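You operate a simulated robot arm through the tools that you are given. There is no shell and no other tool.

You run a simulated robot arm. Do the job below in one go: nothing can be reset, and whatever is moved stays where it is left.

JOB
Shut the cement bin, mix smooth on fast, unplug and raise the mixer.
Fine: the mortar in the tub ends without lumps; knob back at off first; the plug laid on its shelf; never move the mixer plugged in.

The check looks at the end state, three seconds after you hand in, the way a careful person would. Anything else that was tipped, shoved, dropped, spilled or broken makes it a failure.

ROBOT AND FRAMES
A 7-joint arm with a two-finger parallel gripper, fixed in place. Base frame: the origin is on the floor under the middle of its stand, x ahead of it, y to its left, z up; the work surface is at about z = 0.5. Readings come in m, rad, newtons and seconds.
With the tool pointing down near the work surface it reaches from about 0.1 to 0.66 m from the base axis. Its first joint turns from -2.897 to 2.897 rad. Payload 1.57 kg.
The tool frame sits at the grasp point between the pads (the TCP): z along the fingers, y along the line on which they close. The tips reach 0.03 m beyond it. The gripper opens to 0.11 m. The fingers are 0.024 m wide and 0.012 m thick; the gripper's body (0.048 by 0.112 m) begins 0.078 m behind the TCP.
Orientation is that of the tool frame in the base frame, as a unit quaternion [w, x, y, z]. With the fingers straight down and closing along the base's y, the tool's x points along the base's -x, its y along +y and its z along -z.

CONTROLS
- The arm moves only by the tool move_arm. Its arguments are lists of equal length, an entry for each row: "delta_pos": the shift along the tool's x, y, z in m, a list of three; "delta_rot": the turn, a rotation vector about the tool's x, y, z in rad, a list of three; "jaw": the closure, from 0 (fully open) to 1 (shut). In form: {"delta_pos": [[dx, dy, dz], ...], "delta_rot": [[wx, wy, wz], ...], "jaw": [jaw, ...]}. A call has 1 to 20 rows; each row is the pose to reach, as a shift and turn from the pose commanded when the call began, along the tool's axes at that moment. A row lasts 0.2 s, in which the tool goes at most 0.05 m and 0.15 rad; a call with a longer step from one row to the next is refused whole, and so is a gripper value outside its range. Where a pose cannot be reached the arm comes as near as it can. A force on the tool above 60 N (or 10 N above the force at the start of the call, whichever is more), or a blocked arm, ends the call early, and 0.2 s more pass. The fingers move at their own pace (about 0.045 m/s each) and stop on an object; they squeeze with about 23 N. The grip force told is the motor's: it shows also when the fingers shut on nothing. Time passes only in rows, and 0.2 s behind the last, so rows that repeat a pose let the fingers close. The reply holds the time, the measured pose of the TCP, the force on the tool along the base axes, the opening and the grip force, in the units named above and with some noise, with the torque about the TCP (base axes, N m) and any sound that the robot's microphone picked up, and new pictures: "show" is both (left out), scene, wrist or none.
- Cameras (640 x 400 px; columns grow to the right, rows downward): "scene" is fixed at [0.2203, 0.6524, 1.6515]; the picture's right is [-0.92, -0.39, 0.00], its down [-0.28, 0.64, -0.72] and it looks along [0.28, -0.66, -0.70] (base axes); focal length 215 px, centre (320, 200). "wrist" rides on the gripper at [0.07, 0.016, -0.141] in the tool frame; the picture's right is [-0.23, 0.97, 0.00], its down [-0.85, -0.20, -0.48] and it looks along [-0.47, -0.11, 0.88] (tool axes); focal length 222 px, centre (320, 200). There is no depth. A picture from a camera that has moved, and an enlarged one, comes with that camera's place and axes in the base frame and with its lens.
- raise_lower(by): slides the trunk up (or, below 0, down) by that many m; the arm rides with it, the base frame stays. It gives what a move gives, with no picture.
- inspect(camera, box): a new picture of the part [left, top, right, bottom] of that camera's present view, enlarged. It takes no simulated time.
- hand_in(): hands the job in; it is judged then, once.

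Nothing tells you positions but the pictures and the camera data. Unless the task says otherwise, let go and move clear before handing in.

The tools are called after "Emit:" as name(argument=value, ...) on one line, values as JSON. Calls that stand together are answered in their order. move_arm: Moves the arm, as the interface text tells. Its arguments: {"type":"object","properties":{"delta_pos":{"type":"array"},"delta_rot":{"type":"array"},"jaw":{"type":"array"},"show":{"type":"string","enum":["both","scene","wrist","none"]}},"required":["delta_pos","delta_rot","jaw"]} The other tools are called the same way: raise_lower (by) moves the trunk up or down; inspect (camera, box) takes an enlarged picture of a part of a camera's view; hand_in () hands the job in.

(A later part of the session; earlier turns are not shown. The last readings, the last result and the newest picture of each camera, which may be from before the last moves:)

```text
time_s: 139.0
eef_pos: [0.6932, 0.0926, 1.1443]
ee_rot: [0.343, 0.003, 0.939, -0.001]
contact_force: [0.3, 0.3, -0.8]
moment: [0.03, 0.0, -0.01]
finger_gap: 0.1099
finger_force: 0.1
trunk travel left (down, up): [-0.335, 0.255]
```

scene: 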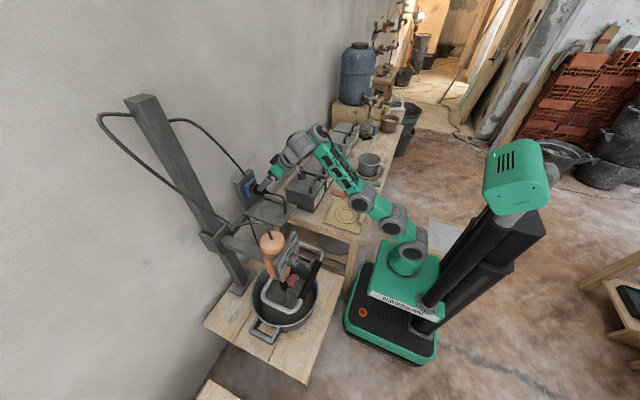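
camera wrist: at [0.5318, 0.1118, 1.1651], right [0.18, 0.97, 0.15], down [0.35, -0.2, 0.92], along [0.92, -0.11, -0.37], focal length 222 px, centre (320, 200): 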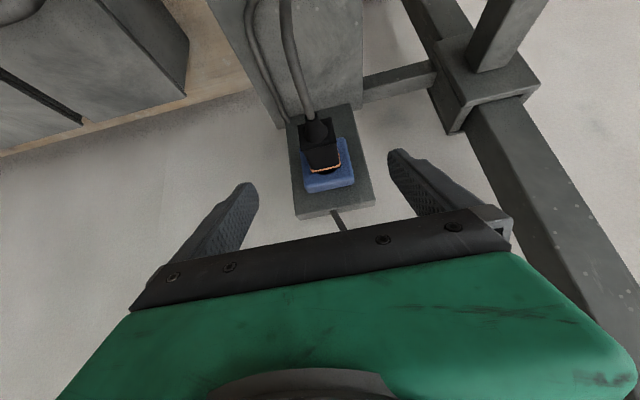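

Emit:
move_arm(delta_pos=[[0.02, 0.001, 0.01], [0.0391, 0.0024, 0.03], [0.0391, 0.0024, 0.055], [0.0391, 0.0024, 0.08], [0.0391, 0.0024, 0.1], [0.0391, 0.0024, 0.1226]], delta_rot=[[0, 0, 0], [0, 0, 0], [0, 0, 0], [0, 0, 0], [0, 0, 0], [0, 0, 0]], jaw=[0, 0, 0, 0, 0, 0], show="none")

Emit:
inspect(camera="wrist", box=[220, 100, 420, 230])

Emit:
inspect(camera="scene", box=[230, 150, 310, 210])

```text
time_s: 140.4
eef_pos: [0.7187, 0.089, 1.0526]
ee_rot: [0.319, 0.003, 0.948, 0.002]
contact_force: [0.0, 0.0, -0.1]
moment: [0.0, 0.01, 0.01]
finger_gap: 0.11
finger_force: 0.1
out of reach, approached as far as the arm can: row 1, 2, 3, 4, 5, 6
trunk travel left (down, up): [-0.335, 0.255]
```

```text
3.08 times, centred on (320, 165) of wrist
camera zoom: at [0.5775, 0.1051, 1.1231], right [0.18, 0.97, 0.14], down [0.39, -0.2, 0.9], along [0.9, -0.11, -0.42], focal length 684 px, centre (320, 308)
```

zoom: 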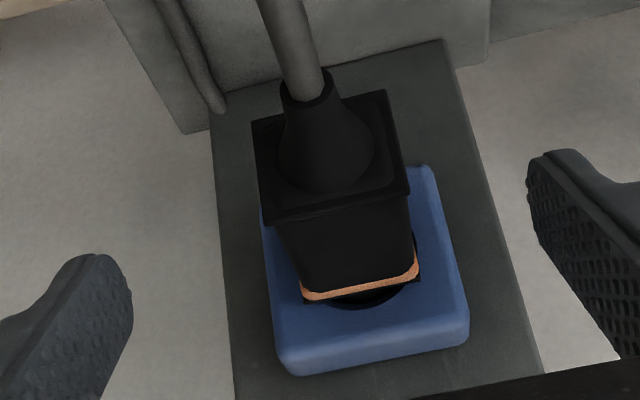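

```text
6.67 times, centred on (270, 180) of scene
camera zoom: at [0.2203, 0.6524, 1.6515], right [-0.92, -0.39, 0.0], down [-0.28, 0.64, -0.72], along [0.28, -0.66, -0.7], focal length 1434 px, centre (653, 333)
```

zoom: 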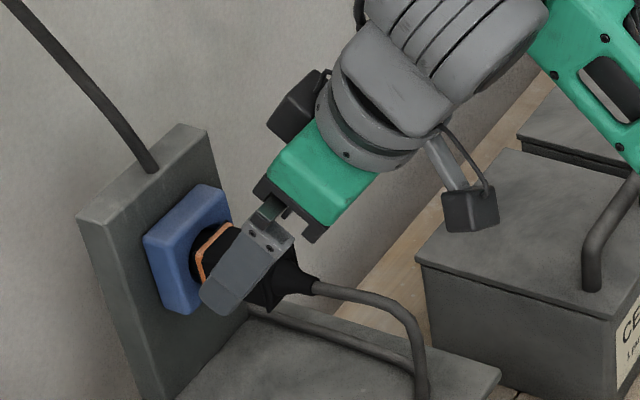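

Raising was the wrong way: the wrist's forward tilt needs a steeper forearm, meaning a lower trunk and a flatter tool. I'll back straight out, lower the trunk, and flatten the tool to about 38 degrees.

Emit:
move_arm(delta_pos=[[-0.0013, 0.0012, -0.041], [-0.0027, 0.0024, -0.082], [-0.004, 0.0036, -0.123], [-0.0054, 0.0048, -0.164], [-0.0067, 0.006, -0.205]], delta_rot=[[0, 0, 0], [0, 0, 0], [0, 0, 0], [0, 0, 0], [0, 0, 0]], jaw=[0, 0, 0, 0, 0], show="none")

Emit:
raise_lower(by=-0.14)

```text
time_s: 141.6
eef_pos: [0.5972, 0.0935, 1.2189]
ee_rot: [0.319, 0.002, 0.948, 0.001]
contact_force: [1.1, -0.3, 0.0]
moment: [0.02, 0.05, 0.02]
finger_gap: 0.11
finger_force: 0.0
out of reach, approached as far as the arm can: row 1, 2, 3
trunk travel left (down, up): [-0.335, 0.255]
```

```text
time_s: 143.3
eef_pos: [0.5984, 0.093, 1.0802]
ee_rot: [0.319, 0.001, 0.948, 0.002]
contact_force: [-0.4, 0.0, 0.0]
moment: [0.02, 0.01, 0.0]
finger_gap: 0.11
finger_force: 0.0
trunk travel left (down, up): [-0.195, 0.395]
```

Emit:
move_arm(delta_pos=[[-0.0145, 0.0005, 0.0126], [-0.029, 0.001, 0.0252], [-0.0435, 0.0015, 0.0377], [-0.058, 0.002, 0.0503], [-0.058, 0.002, 0.0503]], delta_rot=[[0, -0.0645, 0], [0, -0.129, 0], [0, -0.1935, 0], [0, -0.258, 0], [0, -0.258, 0]], jaw=[0, 0, 0, 0, 0])

Emit:
inspect(camera="wrist", box=[220, 100, 420, 230])

```text
time_s: 144.5
eef_pos: [0.6662, 0.0901, 1.0765]
ee_rot: [0.436, 0.002, 0.9, 0.002]
contact_force: [-0.1, -0.2, 0.1]
moment: [0.01, -0.03, 0.0]
finger_gap: 0.11
finger_force: 0.0
out of reach, approached as far as the arm can: row 4, 5
trunk travel left (down, up): [-0.195, 0.395]
camera wrist: at [0.5116, 0.1074, 1.1088], right [0.14, 0.97, 0.18], down [0.16, -0.2, 0.97], along [0.98, -0.11, -0.18], focal length 222 px, centre (320, 200)
```

scene: 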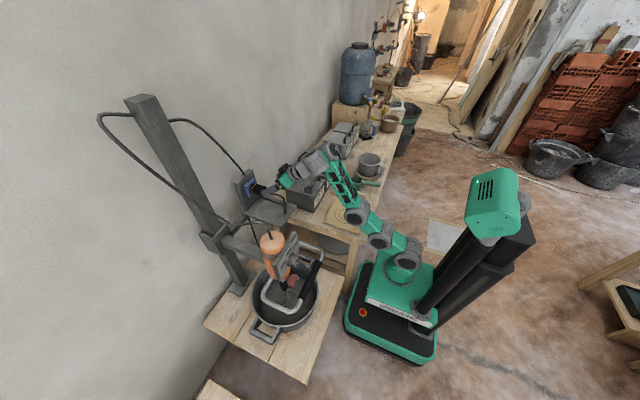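
wrist: 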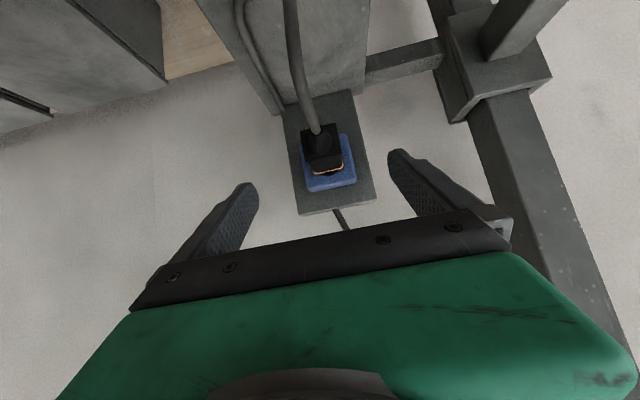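

```text
3.08 times, centred on (320, 165) of wrist
camera zoom: at [0.5116, 0.1074, 1.1088], right [0.14, 0.97, 0.18], down [0.16, -0.2, 0.97], along [0.98, -0.11, -0.18], focal length 684 px, centre (320, 308)
```

zoom: 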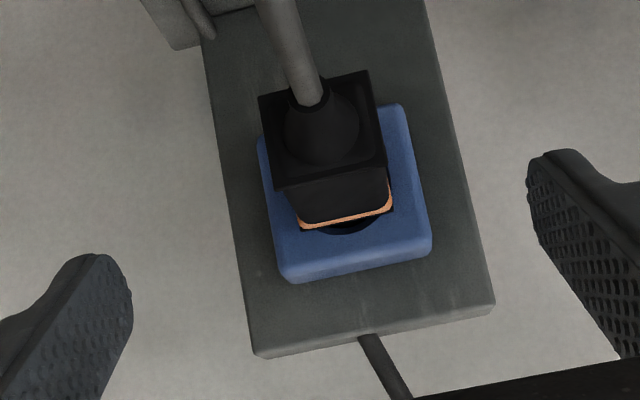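

The arm is simply at full stretch here. Working out the reach, a 45-degree tool with the shoulder about 11 cm higher should give enough margin, so I'll set that up from a safe standoff.

Emit:
raise_lower(by=0.11)

Emit:
move_arm(delta_pos=[[0.02, 0.002, 0], [0.04, 0.004, 0], [0.06, 0.005, 0.01], [0.07, 0.005, 0.03], [0.0703, 0.005, 0.0768]], delta_rot=[[0, 0.03, 0], [0, 0.06, 0], [0, 0.09, 0], [0, 0.117, 0], [0, 0.117, 0]], jaw=[0, 0, 0, 0, 0])

```text
time_s: 145.9
eef_pos: [0.6669, 0.0924, 1.1854]
ee_rot: [0.435, 0.002, 0.9, 0.002]
contact_force: [-0.4, 0.9, -0.5]
moment: [-0.04, 0.0, -0.02]
finger_gap: 0.1099
finger_force: 0.0
trunk travel left (down, up): [-0.305, 0.285]
```

```text
time_s: 147.1
eef_pos: [0.6921, 0.1011, 1.1122]
ee_rot: [0.383, 0.002, 0.924, 0.002]
contact_force: [0.2, -0.4, 0.0]
moment: [-0.01, -0.02, 0.0]
finger_gap: 0.1101
finger_force: 0.0
out of reach, approached as far as the arm can: row 1, 2, 3, 4, 5
trunk travel left (down, up): [-0.305, 0.285]
camera wrist: at [0.542, 0.1172, 1.1626], right [0.16, 0.97, 0.17], down [0.27, -0.2, 0.94], along [0.95, -0.11, -0.29], focal length 222 px, centre (320, 200)
```

scene: 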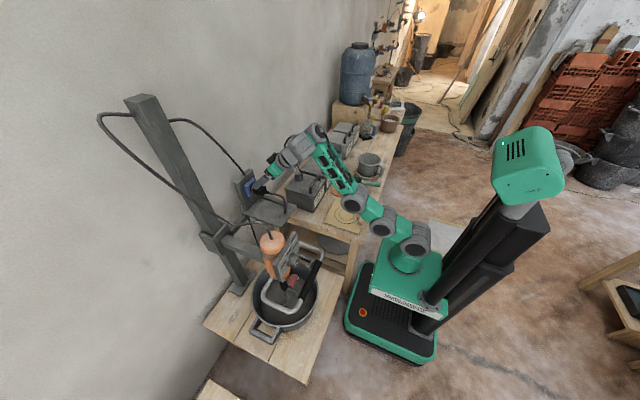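
wrist: 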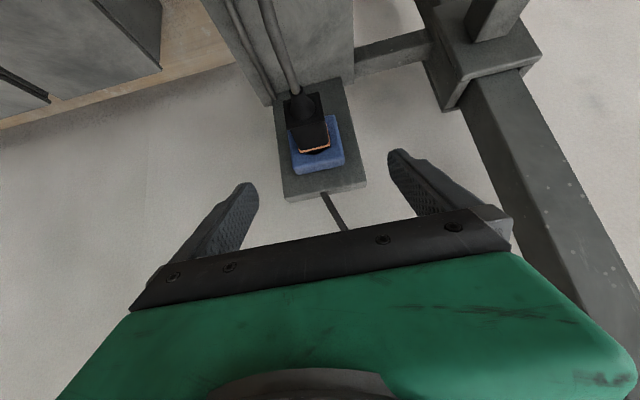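

Emit:
inspect(camera="scene", box=[250, 110, 450, 290])

```text
2.22 times, centred on (350, 200) of scene
camera zoom: at [0.2203, 0.6524, 1.6515], right [-0.92, -0.39, 0.0], down [-0.28, 0.64, -0.72], along [0.28, -0.66, -0.7], focal length 478 px, centre (253, 200)
```

zoom: 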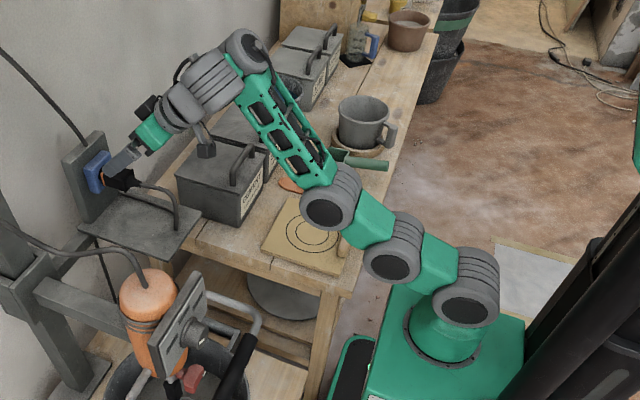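

I see the cause: the tool had lined up with the wrist's yaw axis, and that joint drifted sideways. I'll go back to the tool-down posture at y = 0 to reset it, then swing the tool forward in one clean motion as I did at first.

Emit:
move_arm(delta_pos=[[0.0246, -0.0143, -0.0243], [0.0492, -0.0286, -0.0486], [0.0738, -0.0429, -0.0729], [0.0985, -0.0571, -0.0971], [0.1231, -0.0714, -0.1214], [0.1477, -0.0857, -0.1457], [0.1723, -0.1, -0.17], [0.1723, -0.1, -0.17]], delta_rot=[[0, 0.112, 0], [0, 0.224, 0], [0, 0.336, 0], [0, 0.449, 0], [0, 0.561, 0], [0, 0.673, 0], [0, 0.785, 0], [0, 0.785, 0]], jaw=[0, 0, 0, 0, 0, 0, 0, 0], show="scene")

```text
time_s: 148.9
eef_pos: [0.4511, 0.003, 1.1088]
ee_rot: [-0.002, 0.0, 1.0, 0.003]
contact_force: [-0.1, -0.2, 0.4]
moment: [0.01, 0.01, 0.03]
finger_gap: 0.1099
finger_force: 0.1
out of reach, approached as far as the arm can: row 1, 2
trunk travel left (down, up): [-0.305, 0.285]
```

scene: 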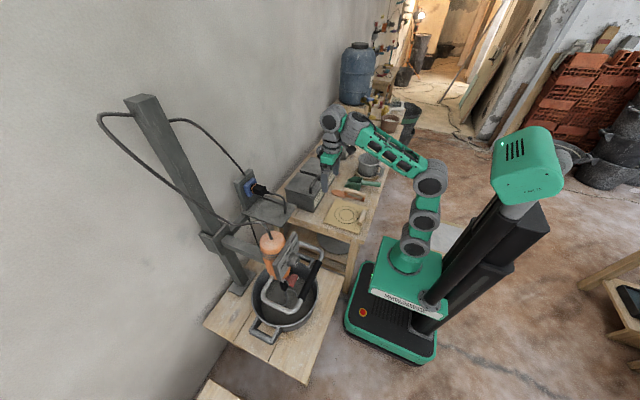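

Emit:
move_arm(delta_pos=[[-0.0374, 0, -0.0028], [-0.0739, 0, -0.0112], [-0.1087, 0, -0.0249], [-0.1412, 0, -0.0437], [-0.1704, 0, -0.0671], [-0.1911, 0, -0.0888], [-0.1911, 0, -0.0888]], delta_rot=[[0, -0.15, 0], [0, -0.3, 0], [0, -0.45, 0], [0, -0.6, 0], [0, -0.75, 0], [0, -0.87, 0], [0, -0.87, 0]], jaw=[0, 0, 0, 0, 0, 0, 0], show="scene")

Emit:
inspect(camera="scene", box=[250, 80, 450, 270])

```text
time_s: 150.5
eef_pos: [0.6428, 0.0015, 1.1972]
ee_rot: [0.422, 0.001, 0.907, 0.003]
contact_force: [0.6, -0.4, 0.8]
moment: [-0.02, -0.01, 0.0]
finger_gap: 0.1098
finger_force: 0.1
trunk travel left (down, up): [-0.305, 0.285]
```

scene: 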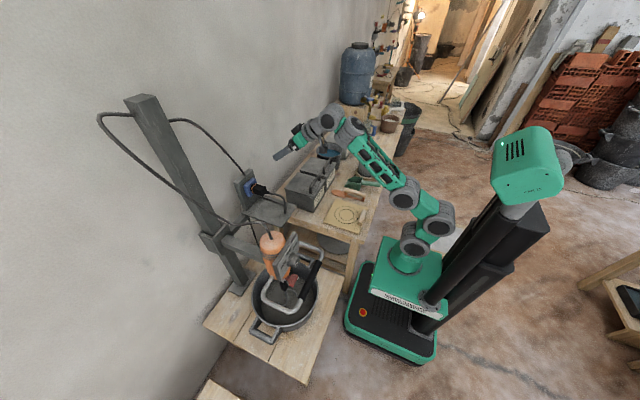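

```text
2.11 times, centred on (350, 175) of scene
camera zoom: at [0.2203, 0.6524, 1.6515], right [-0.92, -0.39, 0.0], down [-0.28, 0.64, -0.72], along [0.28, -0.66, -0.7], focal length 453 px, centre (257, 253)
```

zoom: 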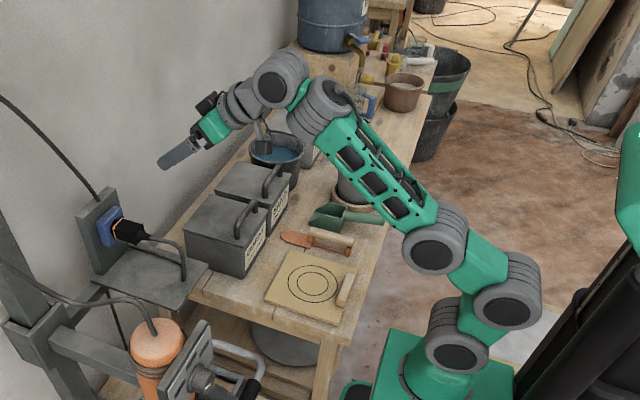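

The posture is now clean, with plenty of slack. I'll lower the trunk 12 cm and slide across to the plug's pre-grasp point.

Emit:
raise_lower(by=-0.12)

Emit:
move_arm(delta_pos=[[-0.0073, 0.0312, 0.0087], [-0.0146, 0.0623, 0.0173], [-0.0219, 0.0935, 0.026], [-0.0219, 0.0935, 0.026]], delta_rot=[[0, 0, 0], [0, 0, 0], [0, 0, 0], [0, 0, 0]], jaw=[0, 0, 0, 0], show="none")

Emit:
inspect(camera="wrist", box=[220, 100, 420, 230])

Emit:
inspect(camera="scene", box=[230, 150, 310, 210])

```text
time_s: 152.0
eef_pos: [0.6428, 0.0026, 1.0776]
ee_rot: [0.421, 0.001, 0.907, 0.002]
contact_force: [1.0, -0.5, 0.4]
moment: [0.0, -0.01, 0.0]
finger_gap: 0.1098
finger_force: 0.1
trunk travel left (down, up): [-0.185, 0.405]
```

```text
time_s: 153.0
eef_pos: [0.6747, 0.0957, 1.078]
ee_rot: [0.421, 0.002, 0.907, 0.001]
contact_force: [0.7, 0.7, -0.4]
moment: [0.02, -0.01, 0.0]
finger_gap: 0.11
finger_force: 0.0
trunk travel left (down, up): [-0.185, 0.405]
```

```text
3.08 times, centred on (320, 165) of wrist
camera zoom: at [0.5224, 0.1115, 1.1159], right [0.15, 0.97, 0.18], down [0.19, -0.2, 0.96], along [0.97, -0.11, -0.21], focal length 684 px, centre (320, 308)
```

zoom: 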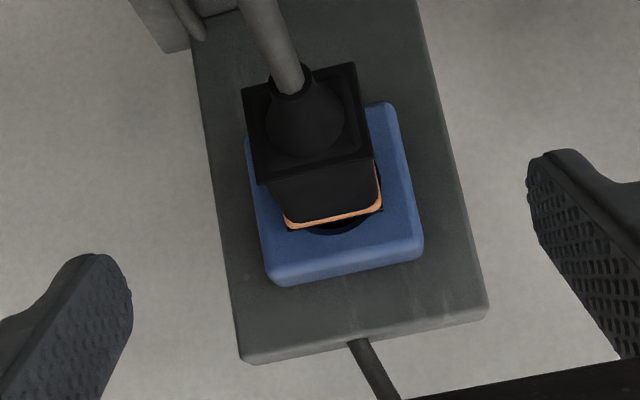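

```text
6.67 times, centred on (270, 180) of scene
camera zoom: at [0.2203, 0.6524, 1.6515], right [-0.92, -0.39, 0.0], down [-0.28, 0.64, -0.72], along [0.28, -0.66, -0.7], focal length 1434 px, centre (653, 333)
```

zoom: 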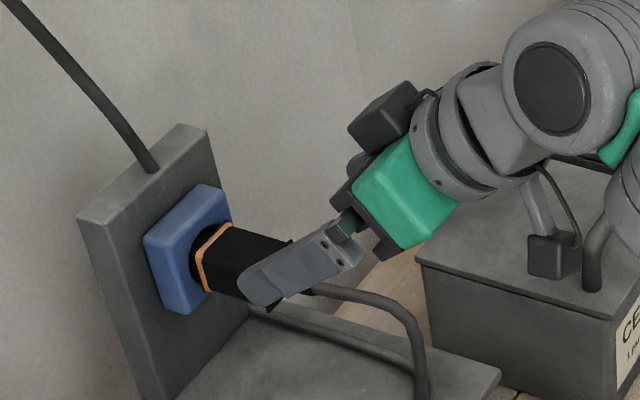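

Emit:
move_arm(delta_pos=[[0, 0, 0.02], [0, -0.0005, 0.04], [-0.0005, -0.0007, 0.06], [-0.0009, -0.0007, 0.0819], [-0.0009, -0.0007, 0.0819]], delta_rot=[[0, 0, 0], [0, 0, 0], [0, 0, 0], [0, 0, 0], [0, 0, 0]], jaw=[0, 0, 0, 0, 0], show="none")

Emit:
inspect(camera="wrist", box=[220, 100, 420, 230])

Emit:
inspect(camera="scene", box=[230, 150, 310, 210])

```text
time_s: 154.2
eef_pos: [0.7403, 0.0966, 1.0259]
ee_rot: [0.422, 0.0, 0.907, 0.003]
contact_force: [-0.8, -0.1, 0.0]
moment: [-0.01, -0.03, -0.03]
finger_gap: 0.1101
finger_force: 0.1
trunk travel left (down, up): [-0.185, 0.405]
```

```text
3.08 times, centred on (320, 165) of wrist
camera zoom: at [0.5866, 0.1117, 1.0629], right [0.15, 0.97, 0.18], down [0.19, -0.2, 0.96], along [0.97, -0.11, -0.21], focal length 684 px, centre (320, 308)
```

zoom: 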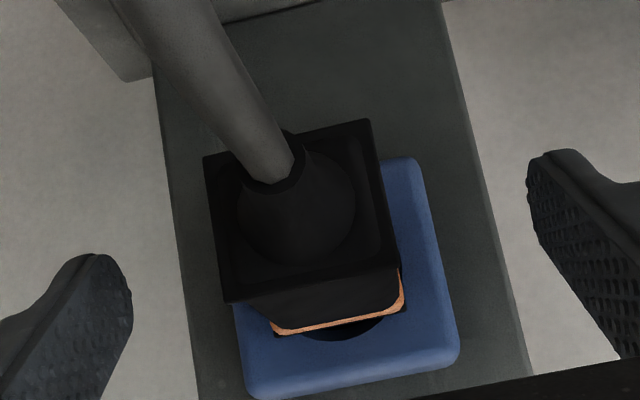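

```text
6.67 times, centred on (270, 180) of scene
camera zoom: at [0.2203, 0.6524, 1.6515], right [-0.92, -0.39, 0.0], down [-0.28, 0.64, -0.72], along [0.28, -0.66, -0.7], focal length 1434 px, centre (653, 333)
```

zoom: 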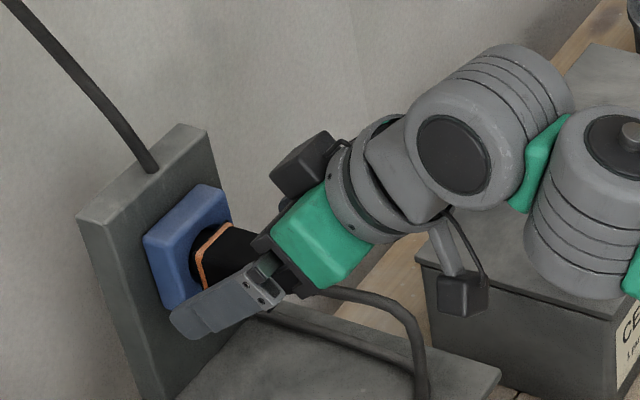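

The fingers are on either side of the plug body, between its rear flange and the orange ring. I'll nudge 1 mm and close.

Emit:
move_arm(delta_pos=[[0, -0.0012, 0], [0, -0.0012, 0], [0, -0.0012, 0], [0, -0.0012, 0], [0, -0.0012, 0], [0, -0.0012, 0], [0, -0.0012, 0]], delta_rot=[[0, 0, 0], [0, 0, 0], [0, 0, 0], [0, 0, 0], [0, 0, 0], [0, 0, 0], [0, 0, 0]], jaw=[0.3, 0.6, 0.9, 1, 1, 1, 1], show="none")

Emit:
inspect(camera="wrist", box=[220, 100, 420, 230])

Emit:
inspect(camera="scene", box=[230, 150, 310, 210])

```text
time_s: 155.8
eef_pos: [0.7394, 0.0946, 1.0264]
ee_rot: [0.421, 0.001, 0.907, 0.002]
contact_force: [0.8, 5.6, 0.6]
moment: [0.05, -0.09, 0.27]
finger_gap: 0.0378
finger_force: 22.0
trunk travel left (down, up): [-0.185, 0.405]
```

```text
3.08 times, centred on (320, 165) of wrist
camera zoom: at [0.5864, 0.1109, 1.0638], right [0.15, 0.97, 0.18], down [0.19, -0.2, 0.96], along [0.97, -0.11, -0.21], focal length 684 px, centre (320, 308)
```

zoom: 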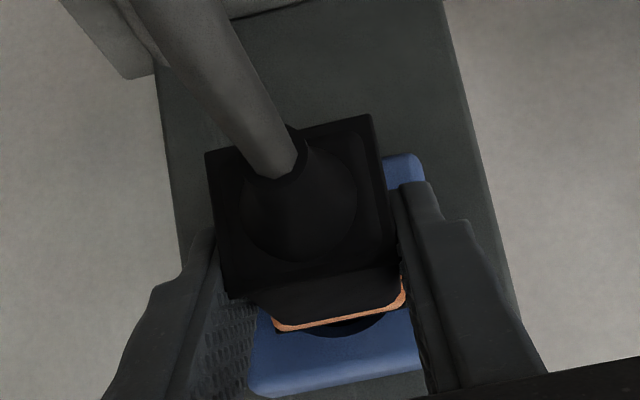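

```text
6.67 times, centred on (270, 180) of scene
camera zoom: at [0.2203, 0.6524, 1.6515], right [-0.92, -0.39, 0.0], down [-0.28, 0.64, -0.72], along [0.28, -0.66, -0.7], focal length 1434 px, centre (653, 333)
```

zoom: 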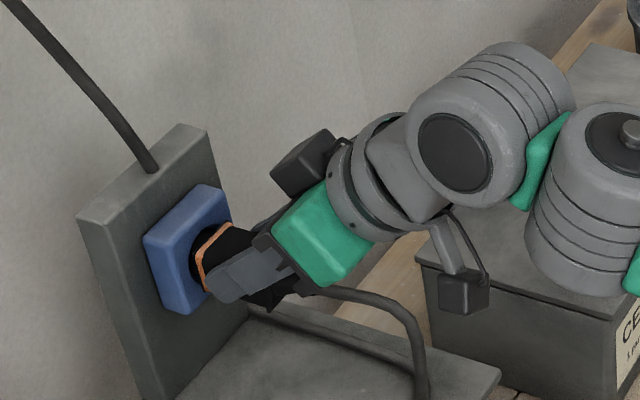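

The plug is gripped. Now I'll pull straight back out of the socket along -x.

Emit:
move_arm(delta_pos=[[0.0064, 0, -0.0077], [0.0129, 0, -0.0153], [0.0193, 0, -0.023], [0.0257, 0, -0.0306], [0.0322, 0, -0.0383], [0.0386, 0, -0.0459]], delta_rot=[[0, 0, 0], [0, 0, 0], [0, 0, 0], [0, 0, 0], [0, 0, 0], [0, 0, 0]], jaw=[1, 1, 1, 1, 1, 1], show="none")

Emit:
inspect(camera="wrist", box=[220, 100, 420, 230])

Emit:
inspect(camera="scene", box=[230, 150, 310, 210])

```text
time_s: 157.2
eef_pos: [0.6802, 0.0944, 1.0236]
ee_rot: [0.421, 0.001, 0.907, 0.002]
contact_force: [0.7, 0.3, 0.4]
moment: [-0.02, 0.02, -0.02]
finger_gap: 0.0376
finger_force: 22.7
trunk travel left (down, up): [-0.185, 0.405]
```

```text
3.08 times, centred on (320, 165) of wrist
camera zoom: at [0.5266, 0.1106, 1.0625], right [0.15, 0.97, 0.18], down [0.19, -0.2, 0.96], along [0.97, -0.11, -0.21], focal length 684 px, centre (320, 308)
```

zoom: 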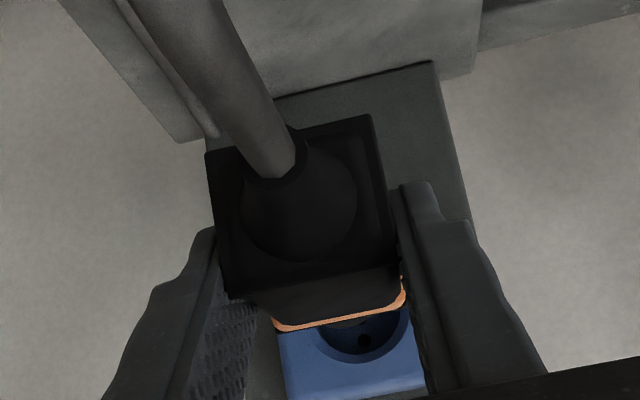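

```text
6.67 times, centred on (270, 180) of scene
camera zoom: at [0.2203, 0.6524, 1.6515], right [-0.92, -0.39, 0.0], down [-0.28, 0.64, -0.72], along [0.28, -0.66, -0.7], focal length 1434 px, centre (653, 333)
```

zoom: 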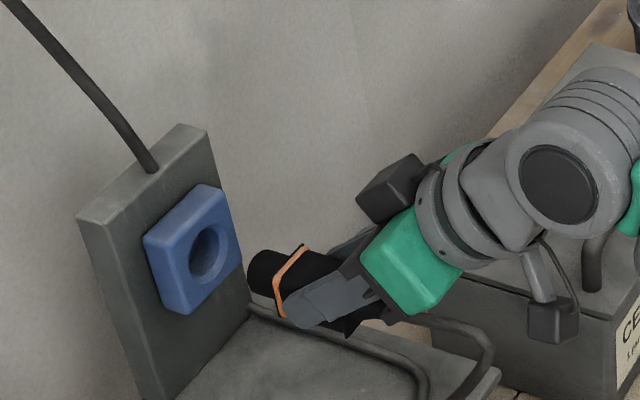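

The plug is out of the socket. Now I'll lower it toward the shelf (top at about z = 0.90), stopping a little above.

Emit:
move_arm(delta_pos=[[0.0153, 0, 0.0129], [0.0306, 0, 0.0257], [0.046, 0, 0.0386], [0.0575, 0, 0.0482], [0.0613, 0, 0.0514]], delta_rot=[[0, 0, 0], [0, 0, 0], [0, 0, 0], [0, 0, 0], [0, 0, 0]], jaw=[1, 1, 1, 1, 1], show="none")

Emit:
inspect(camera="scene", box=[230, 160, 310, 220])

Emit:
inspect(camera="wrist", box=[220, 60, 420, 230])

```text
time_s: 158.4
eef_pos: [0.6808, 0.0945, 0.9471]
ee_rot: [0.421, 0.002, 0.907, 0.002]
contact_force: [-0.6, -0.7, 1.4]
moment: [-0.01, 0.05, 0.0]
finger_gap: 0.0378
finger_force: 22.9
trunk travel left (down, up): [-0.185, 0.405]
```

```text
6.67 times, centred on (270, 190) of scene
camera zoom: at [0.2203, 0.6524, 1.6515], right [-0.92, -0.39, 0.0], down [-0.28, 0.64, -0.72], along [0.28, -0.66, -0.7], focal length 1434 px, centre (653, 267)
```

zoom: 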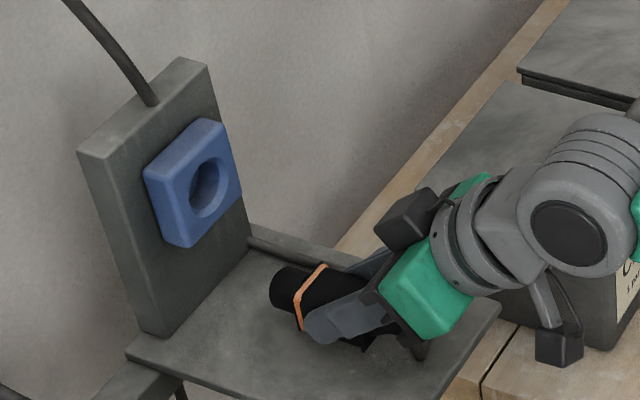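

```text
2.35 times, centred on (320, 145) of wrist
camera zoom: at [0.5263, 0.1108, 0.9844], right [0.15, 0.97, 0.18], down [0.19, -0.2, 0.96], along [0.97, -0.11, -0.21], focal length 523 px, centre (320, 329)
```

zoom: 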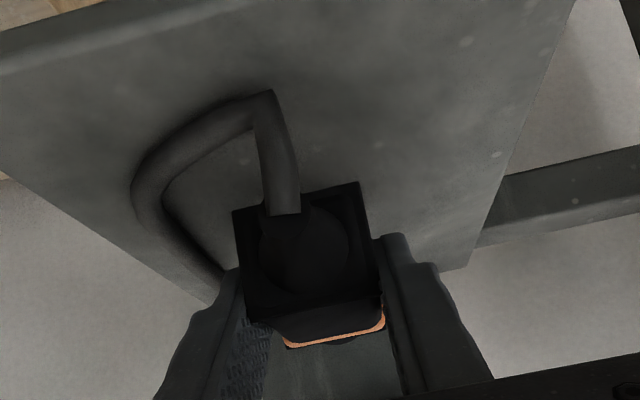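

Emit:
move_arm(delta_pos=[[0.0023, 0, 0.0019], [0.0046, 0, 0.0039], [0.0069, 0, 0.0058], [0.0092, 0, 0.0077]], delta_rot=[[0, 0, 0], [0, 0, 0], [0, 0, 0], [0, 0, 0]], jaw=[1, 1, 1, 1], show="none")

Emit:
inspect(camera="scene", box=[250, 180, 298, 210])

```text
time_s: 159.4
eef_pos: [0.6792, 0.0947, 0.9341]
ee_rot: [0.422, 0.001, 0.907, 0.003]
contact_force: [-0.6, 0.4, 0.2]
moment: [0.0, 0.01, -0.02]
finger_gap: 0.0373
finger_force: 22.7
trunk travel left (down, up): [-0.185, 0.405]
```

```text
13.33 times, centred on (274, 195) of scene
camera zoom: at [0.2203, 0.6524, 1.6515], right [-0.92, -0.39, 0.0], down [-0.28, 0.64, -0.72], along [0.28, -0.66, -0.7], focal length 2868 px, centre (933, 267)
```

zoom: 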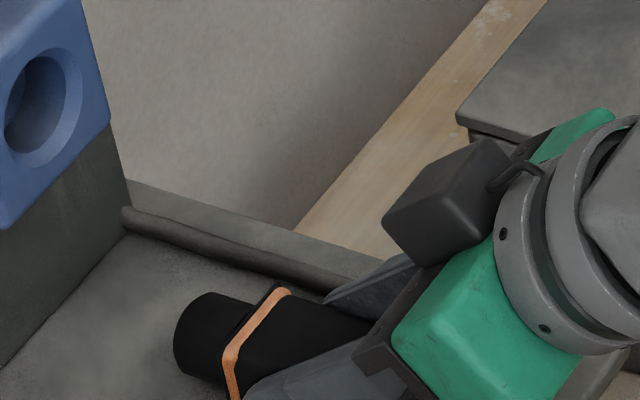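

Emit:
move_arm(delta_pos=[[0.0023, 0, 0.0019], [0.0046, 0, 0.0039]], delta_rot=[[0, 0, 0], [0, 0, 0]], jaw=[1, 1], show="none")

Emit:
move_arm(delta_pos=[[0.0023, 0, 0.0019], [0.0031, 0, 0.0026]], delta_rot=[[0, 0, 0], [0, 0, 0]], jaw=[1, 1], show="none")

Emit:
inspect(camera="scene", box=[250, 185, 298, 215])

```text
time_s: 160.0
eef_pos: [0.6794, 0.0944, 0.9334]
ee_rot: [0.425, 0.003, 0.905, 0.002]
contact_force: [-1.3, -1.6, 15.0]
moment: [-0.27, 0.29, 0.05]
finger_gap: 0.0374
finger_force: 23.2
trunk travel left (down, up): [-0.185, 0.405]
```

```text
time_s: 160.6
eef_pos: [0.6788, 0.0947, 0.9322]
ee_rot: [0.427, 0.001, 0.904, 0.004]
contact_force: [1.4, 1.0, 35.5]
moment: [-0.07, -0.36, 0.09]
finger_gap: 0.0376
finger_force: 23.4
trunk travel left (down, up): [-0.185, 0.405]
```

```text
13.33 times, centred on (274, 200) of scene
camera zoom: at [0.2203, 0.6524, 1.6515], right [-0.92, -0.39, 0.0], down [-0.28, 0.64, -0.72], along [0.28, -0.66, -0.7], focal length 2868 px, centre (933, 200)
```

zoom: 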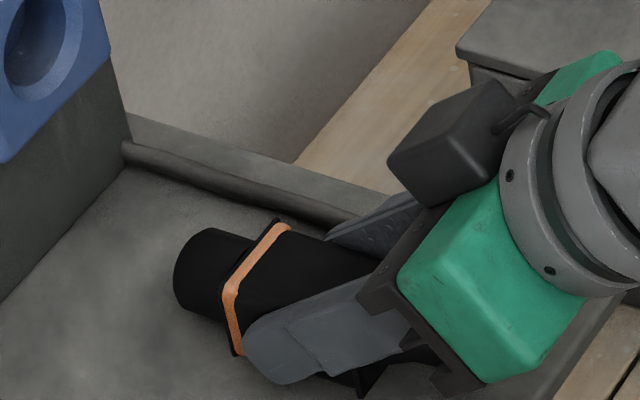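

The plug is resting on the shelf (35 N of contact). I'll ease up a few millimetres, then open just enough to let go.

Emit:
move_arm(delta_pos=[[-0.002, 0, -0.0017], [-0.0034, 0, -0.0028], [-0.0034, 0, -0.0028], [-0.0034, 0, -0.0028], [-0.0034, 0, -0.0028], [-0.0034, 0, -0.0028]], delta_rot=[[0, 0, 0], [0, 0, 0], [0, 0, 0], [0, 0, 0], [0, 0, 0], [0, 0, 0]], jaw=[1, 1, 0.6, 0.48, 0.48, 0.48], show="none")

Emit:
inspect(camera="scene", box=[250, 185, 298, 215])

Emit:
inspect(camera="wrist", box=[220, 60, 420, 230])

```text
time_s: 162.0
eef_pos: [0.6786, 0.0943, 0.9287]
ee_rot: [0.421, 0.001, 0.907, 0.002]
contact_force: [-7.6, 12.6, 15.8]
moment: [-0.05, -0.02, -0.03]
finger_gap: 0.0461
finger_force: 0.1
trunk travel left (down, up): [-0.185, 0.405]
```

```text
13.33 times, centred on (274, 200) of scene
camera zoom: at [0.2203, 0.6524, 1.6515], right [-0.92, -0.39, 0.0], down [-0.28, 0.64, -0.72], along [0.28, -0.66, -0.7], focal length 2868 px, centre (933, 200)
```

zoom: 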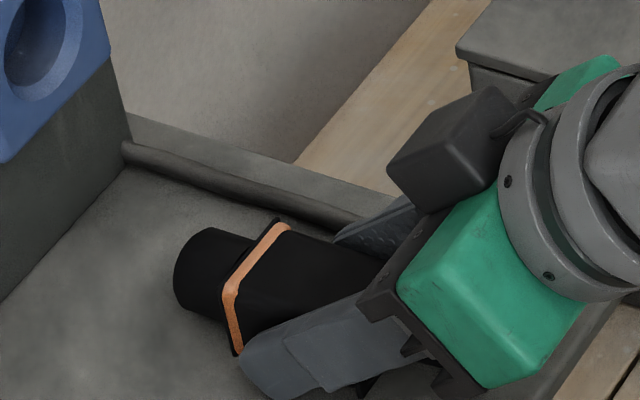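

```text
2.35 times, centred on (320, 145) of wrist
camera zoom: at [0.5244, 0.1111, 0.9661], right [0.15, 0.97, 0.18], down [0.19, -0.2, 0.96], along [0.97, -0.11, -0.21], focal length 523 px, centre (320, 329)
```

zoom: 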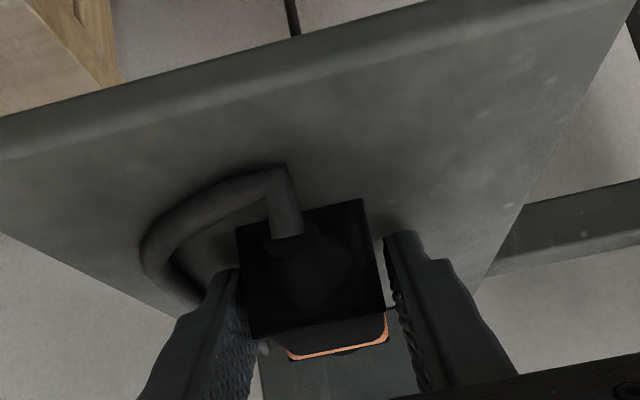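

The plug is free on the shelf; the far finger is brushing the cord, so I'll rise straight up rather than open further.

Emit:
move_arm(delta_pos=[[-0.0077, 0, -0.0064], [-0.0153, 0, -0.0129], [-0.0306, 0, -0.0257], [-0.046, 0, -0.0386], [-0.0613, 0, -0.0514], [-0.092, 0, -0.0772]], delta_rot=[[0, 0, 0], [0, 0, 0], [0, 0, 0], [0, 0, 0], [0, 0, 0], [0, 0, 0]], jaw=[0.56, 0.5, 0.45, 0.45, 0.45, 0.45], show="none")

Emit:
inspect(camera="scene", box=[230, 160, 310, 220])

Emit:
inspect(camera="wrist", box=[220, 60, 420, 230])

```text
time_s: 163.4
eef_pos: [0.6814, 0.0938, 1.048]
ee_rot: [0.421, 0.003, 0.907, 0.002]
contact_force: [0.1, -0.3, 0.4]
moment: [0.01, -0.02, -0.04]
finger_gap: 0.0608
finger_force: 0.0
trunk travel left (down, up): [-0.185, 0.405]
```

```text
6.67 times, centred on (270, 190) of scene
camera zoom: at [0.2203, 0.6524, 1.6515], right [-0.92, -0.39, 0.0], down [-0.28, 0.64, -0.72], along [0.28, -0.66, -0.7], focal length 1434 px, centre (653, 267)
```

zoom: 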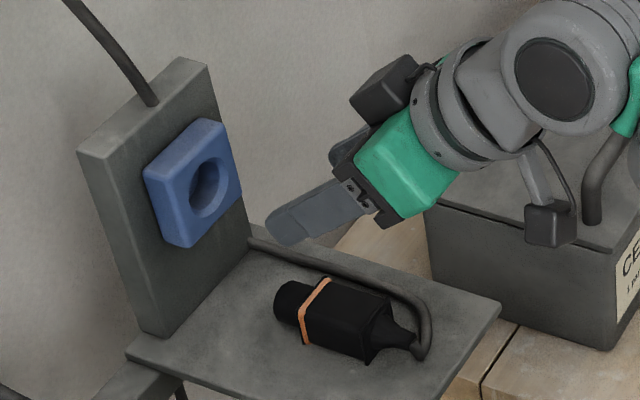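

```text
2.35 times, centred on (320, 145) of wrist
camera zoom: at [0.5275, 0.1096, 1.0855], right [0.15, 0.97, 0.18], down [0.19, -0.2, 0.96], along [0.97, -0.11, -0.21], focal length 523 px, centre (320, 329)
```

zoom: 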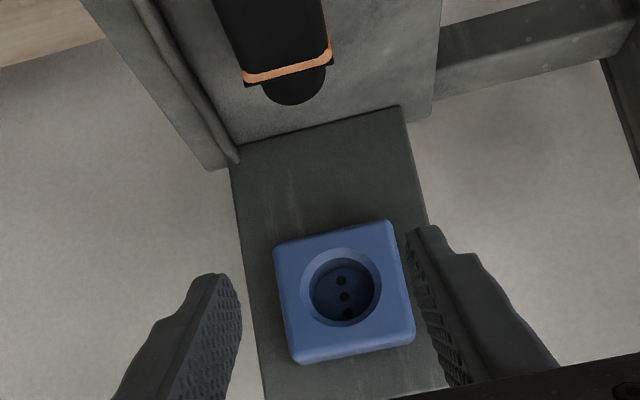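

The plug lies flat on its shelf, clear of the socket. Next is raising the mixer. I'll look closely at the red lever, the sleeve and the post for any lock before lifting.

Emit:
inspect(camera="scene", box=[265, 255, 313, 285])

Emit:
inspect(camera="scene", box=[185, 215, 265, 275])

Emit:
inspect(camera="scene", box=[90, 80, 250, 240])

Emit:
inspect(camera="scene", box=[250, 225, 330, 330])

```text
13.33 times, centred on (289, 270) of scene
camera zoom: at [0.2203, 0.6524, 1.6515], right [-0.92, -0.39, 0.0], down [-0.28, 0.64, -0.72], along [0.28, -0.66, -0.7], focal length 2868 px, centre (733, -733)
```

zoom: 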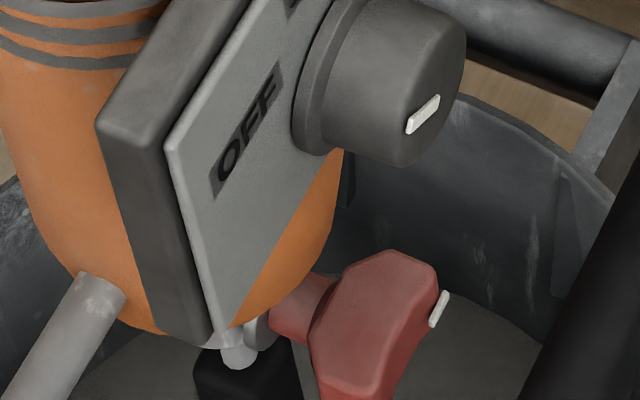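

```text
6.67 times, centred on (225, 245) of scene
camera zoom: at [0.2203, 0.6524, 1.6515], right [-0.92, -0.39, 0.0], down [-0.28, 0.64, -0.72], along [0.28, -0.66, -0.7], focal length 1434 px, centre (953, -100)
```

zoom: 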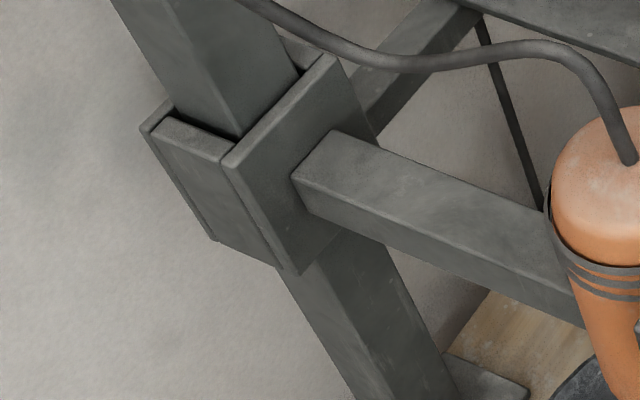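

```text
2.50 times, centred on (170, 160) of scene
camera zoom: at [0.2203, 0.6524, 1.6515], right [-0.92, -0.39, 0.0], down [-0.28, 0.64, -0.72], along [0.28, -0.66, -0.7], focal length 538 px, centre (695, 300)
```

zoom: 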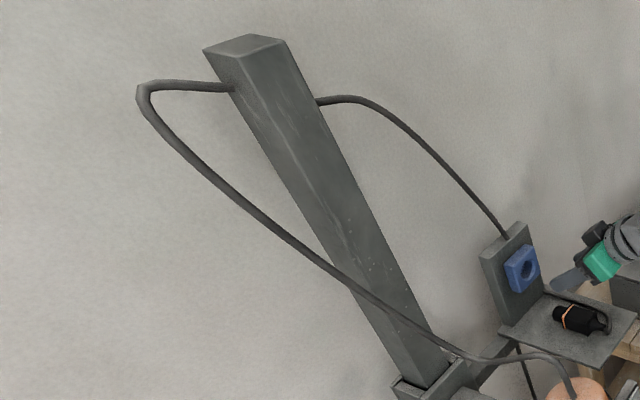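

```text
3.81 times, centred on (290, 278) of scene
camera zoom: at [0.2203, 0.6524, 1.6515], right [-0.92, -0.39, 0.0], down [-0.28, 0.64, -0.72], along [0.28, -0.66, -0.7], focal length 820 px, centre (434, -95)
```

zoom: 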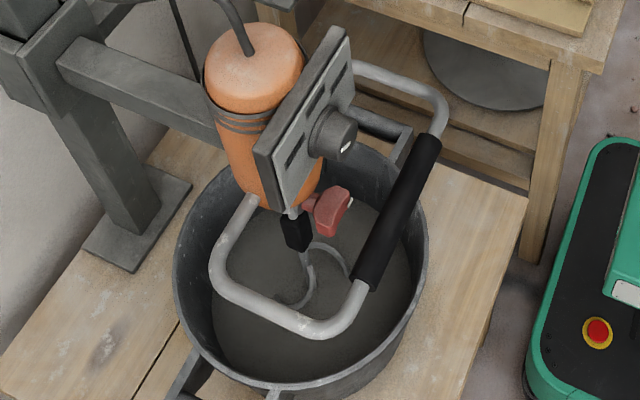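

I see no lock on the sleeve; the red lever is on the motor's nose by the paddle and looks like a paddle release, so I'll leave it alone. I'll return to the tool-down posture and turn the jaws to close along x for gripping the black handle.

Emit:
move_arm(delta_pos=[[0.0177, 0.0033, -0.0308], [0.0354, 0.0065, -0.0617], [0.0531, 0.0098, -0.0925], [0.0709, 0.013, -0.1233], [0.0886, 0.0163, -0.1541], [0.1063, 0.0195, -0.185], [0.124, 0.0228, -0.2158], [0.1417, 0.026, -0.2466], [0.1417, 0.026, -0.2466]], delta_rot=[[0, 0.109, 0], [0, 0.218, 0], [0, 0.327, 0], [0, 0.436, 0], [0, 0.546, 0], [0, 0.655, 0], [0, 0.764, 0], [0, 0.873, 0], [0, 0.873, 0]], jaw=[0.45, 0.45, 0.45, 0.45, 0.45, 0.45, 0.45, 0.45, 0.45], show="scene")

```text
time_s: 165.4
eef_pos: [0.4228, 0.1245, 1.0341]
ee_rot: [-0.002, 0.0, 1.0, 0.003]
contact_force: [1.6, -0.1, -0.6]
moment: [0.01, 0.05, -0.01]
finger_gap: 0.0606
finger_force: 0.1
out of reach, approached as far as the arm can: row 2, 3, 4, 5, 7, 8, 9
trunk travel left (down, up): [-0.185, 0.405]
```

scene: 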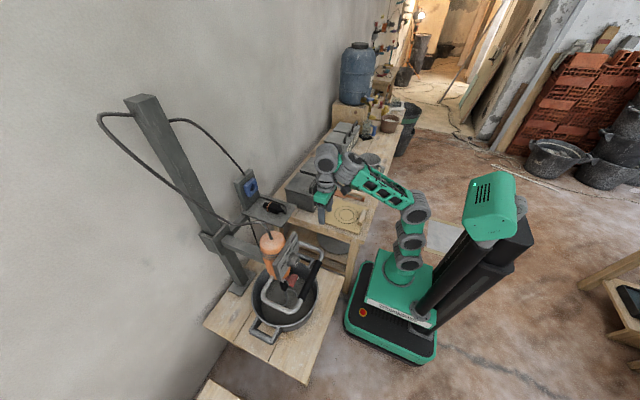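

Emit:
raise_lower(by=0.1)

Emit:
move_arm(delta_pos=[[0, 0, 0], [0, 0, 0], [0, 0, 0], [0, 0, 0], [0, 0, 0], [0, 0, 0], [0, 0, 0], [0, 0, 0], [0, 0, 0], [0, 0, 0], [0, 0, 0]], delta_rot=[[0, 0, -0.1428], [0, 0, -0.2856], [0, 0, -0.4284], [0, 0, -0.5712], [0, 0, -0.714], [0, 0, -0.8568], [0, 0, -0.9996], [0, 0, -1.1424], [0, 0, -1.2852], [0, 0, -1.428], [0, 0, -1.5708]], jaw=[0.3, 0.3, 0.3, 0.3, 0.3, 0.3, 0.3, 0.3, 0.3, 0.3, 0.3])

```text
time_s: 166.8
eef_pos: [0.4218, 0.1239, 1.136]
ee_rot: [-0.001, 0.001, 1.0, 0.003]
contact_force: [0.8, 0.0, 0.7]
moment: [-0.02, 0.01, 0.01]
finger_gap: 0.0604
finger_force: 0.1
trunk travel left (down, up): [-0.285, 0.305]
```

```text
time_s: 167.3
eef_pos: [0.424, 0.1247, 1.1359]
ee_rot: [0.003, -0.087, 0.996, 0.004]
contact_force: [4.9, 5.2, -7.4]
moment: [-0.67, 0.26, -0.31]
finger_gap: 0.077
finger_force: 0.0
trunk travel left (down, up): [-0.285, 0.305]
stopped in row 2: the force on the tool passed its limit at 106 N (the readings are from after the stop); the commanded pose is now the measured one
camera wrist: at [0.3513, 0.1281, 1.2768], right [0.05, 1.0, 0.01], down [0.87, -0.05, 0.48], along [0.48, -0.02, -0.88], focal length 222 px, centre (320, 200)
```

scene: 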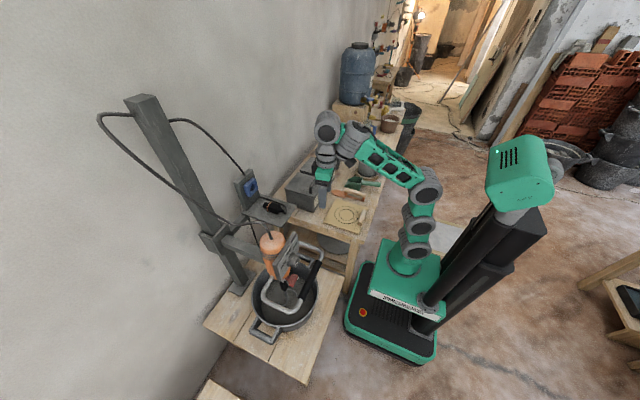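
wrist: 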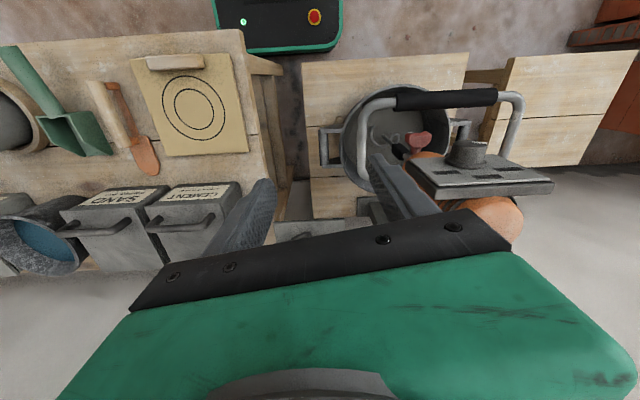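

The camera bracket touched the arm when spinning that way with the hand so high. I'll undo that small spin and lower the hand, which opens up clearance, then spin the other way.

Emit:
move_arm(delta_pos=[[0, 0, 0.03], [0, 0, 0.06], [0, 0, 0.09], [0, 0, 0.12]], delta_rot=[[0, 0, 0.06], [0, 0, 0.12], [0, 0, 0.174], [0, 0, 0.174]], jaw=[0.3, 0.3, 0.3, 0.3], show="none")

Emit:
move_arm(delta_pos=[[0, 0, 0], [0, 0, 0], [0, 0, 0], [0, 0, 0], [0, 0, 0], [0, 0, 0], [0, 0, 0], [0, 0, 0], [0, 0, 0], [0, 0, 0], [0, 0, 0]], delta_rot=[[0, 0, 0.1428], [0, 0, 0.2856], [0, 0, 0.4284], [0, 0, 0.5712], [0, 0, 0.714], [0, 0, 0.8568], [0, 0, 0.9996], [0, 0, 1.1424], [0, 0, 1.2852], [0, 0, 1.428], [0, 0, 1.5708]], jaw=[0.3, 0.3, 0.3, 0.3, 0.3, 0.3, 0.3, 0.3, 0.3, 0.3, 0.3])

```text
time_s: 168.3
eef_pos: [0.4253, 0.1272, 1.0182]
ee_rot: [0.002, -0.001, 1.0, 0.004]
contact_force: [-0.1, -0.7, -0.6]
moment: [0.0, 0.02, 0.02]
finger_gap: 0.0772
finger_force: 0.1
trunk travel left (down, up): [-0.285, 0.305]
```

```text
time_s: 170.7
eef_pos: [0.4263, 0.1261, 1.0159]
ee_rot: [-0.001, 0.708, 0.706, 0.004]
contact_force: [-0.1, -0.7, -0.3]
moment: [-0.01, 0.0, -0.02]
finger_gap: 0.0768
finger_force: 0.0
trunk travel left (down, up): [-0.285, 0.305]
camera wrist: at [0.4401, 0.1946, 1.1577], right [0.97, -0.23, 0.0], down [-0.2, -0.86, 0.47], along [-0.1, -0.46, -0.88], focal length 222 px, centre (320, 200)
```

scene: 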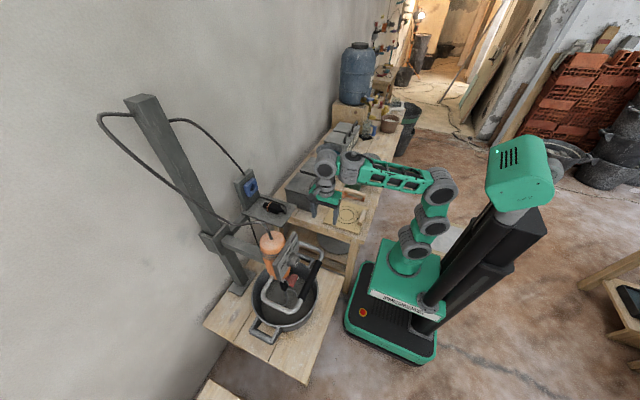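
wrist: 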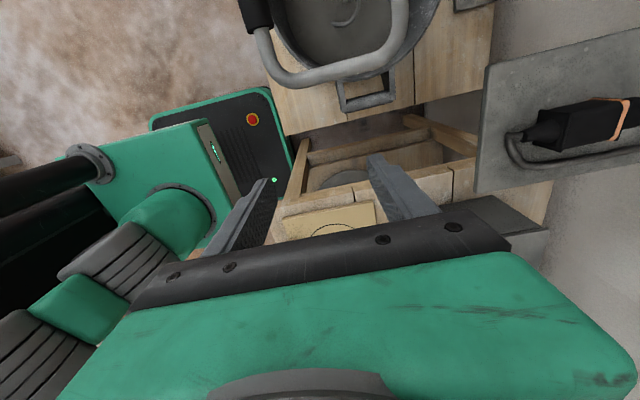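

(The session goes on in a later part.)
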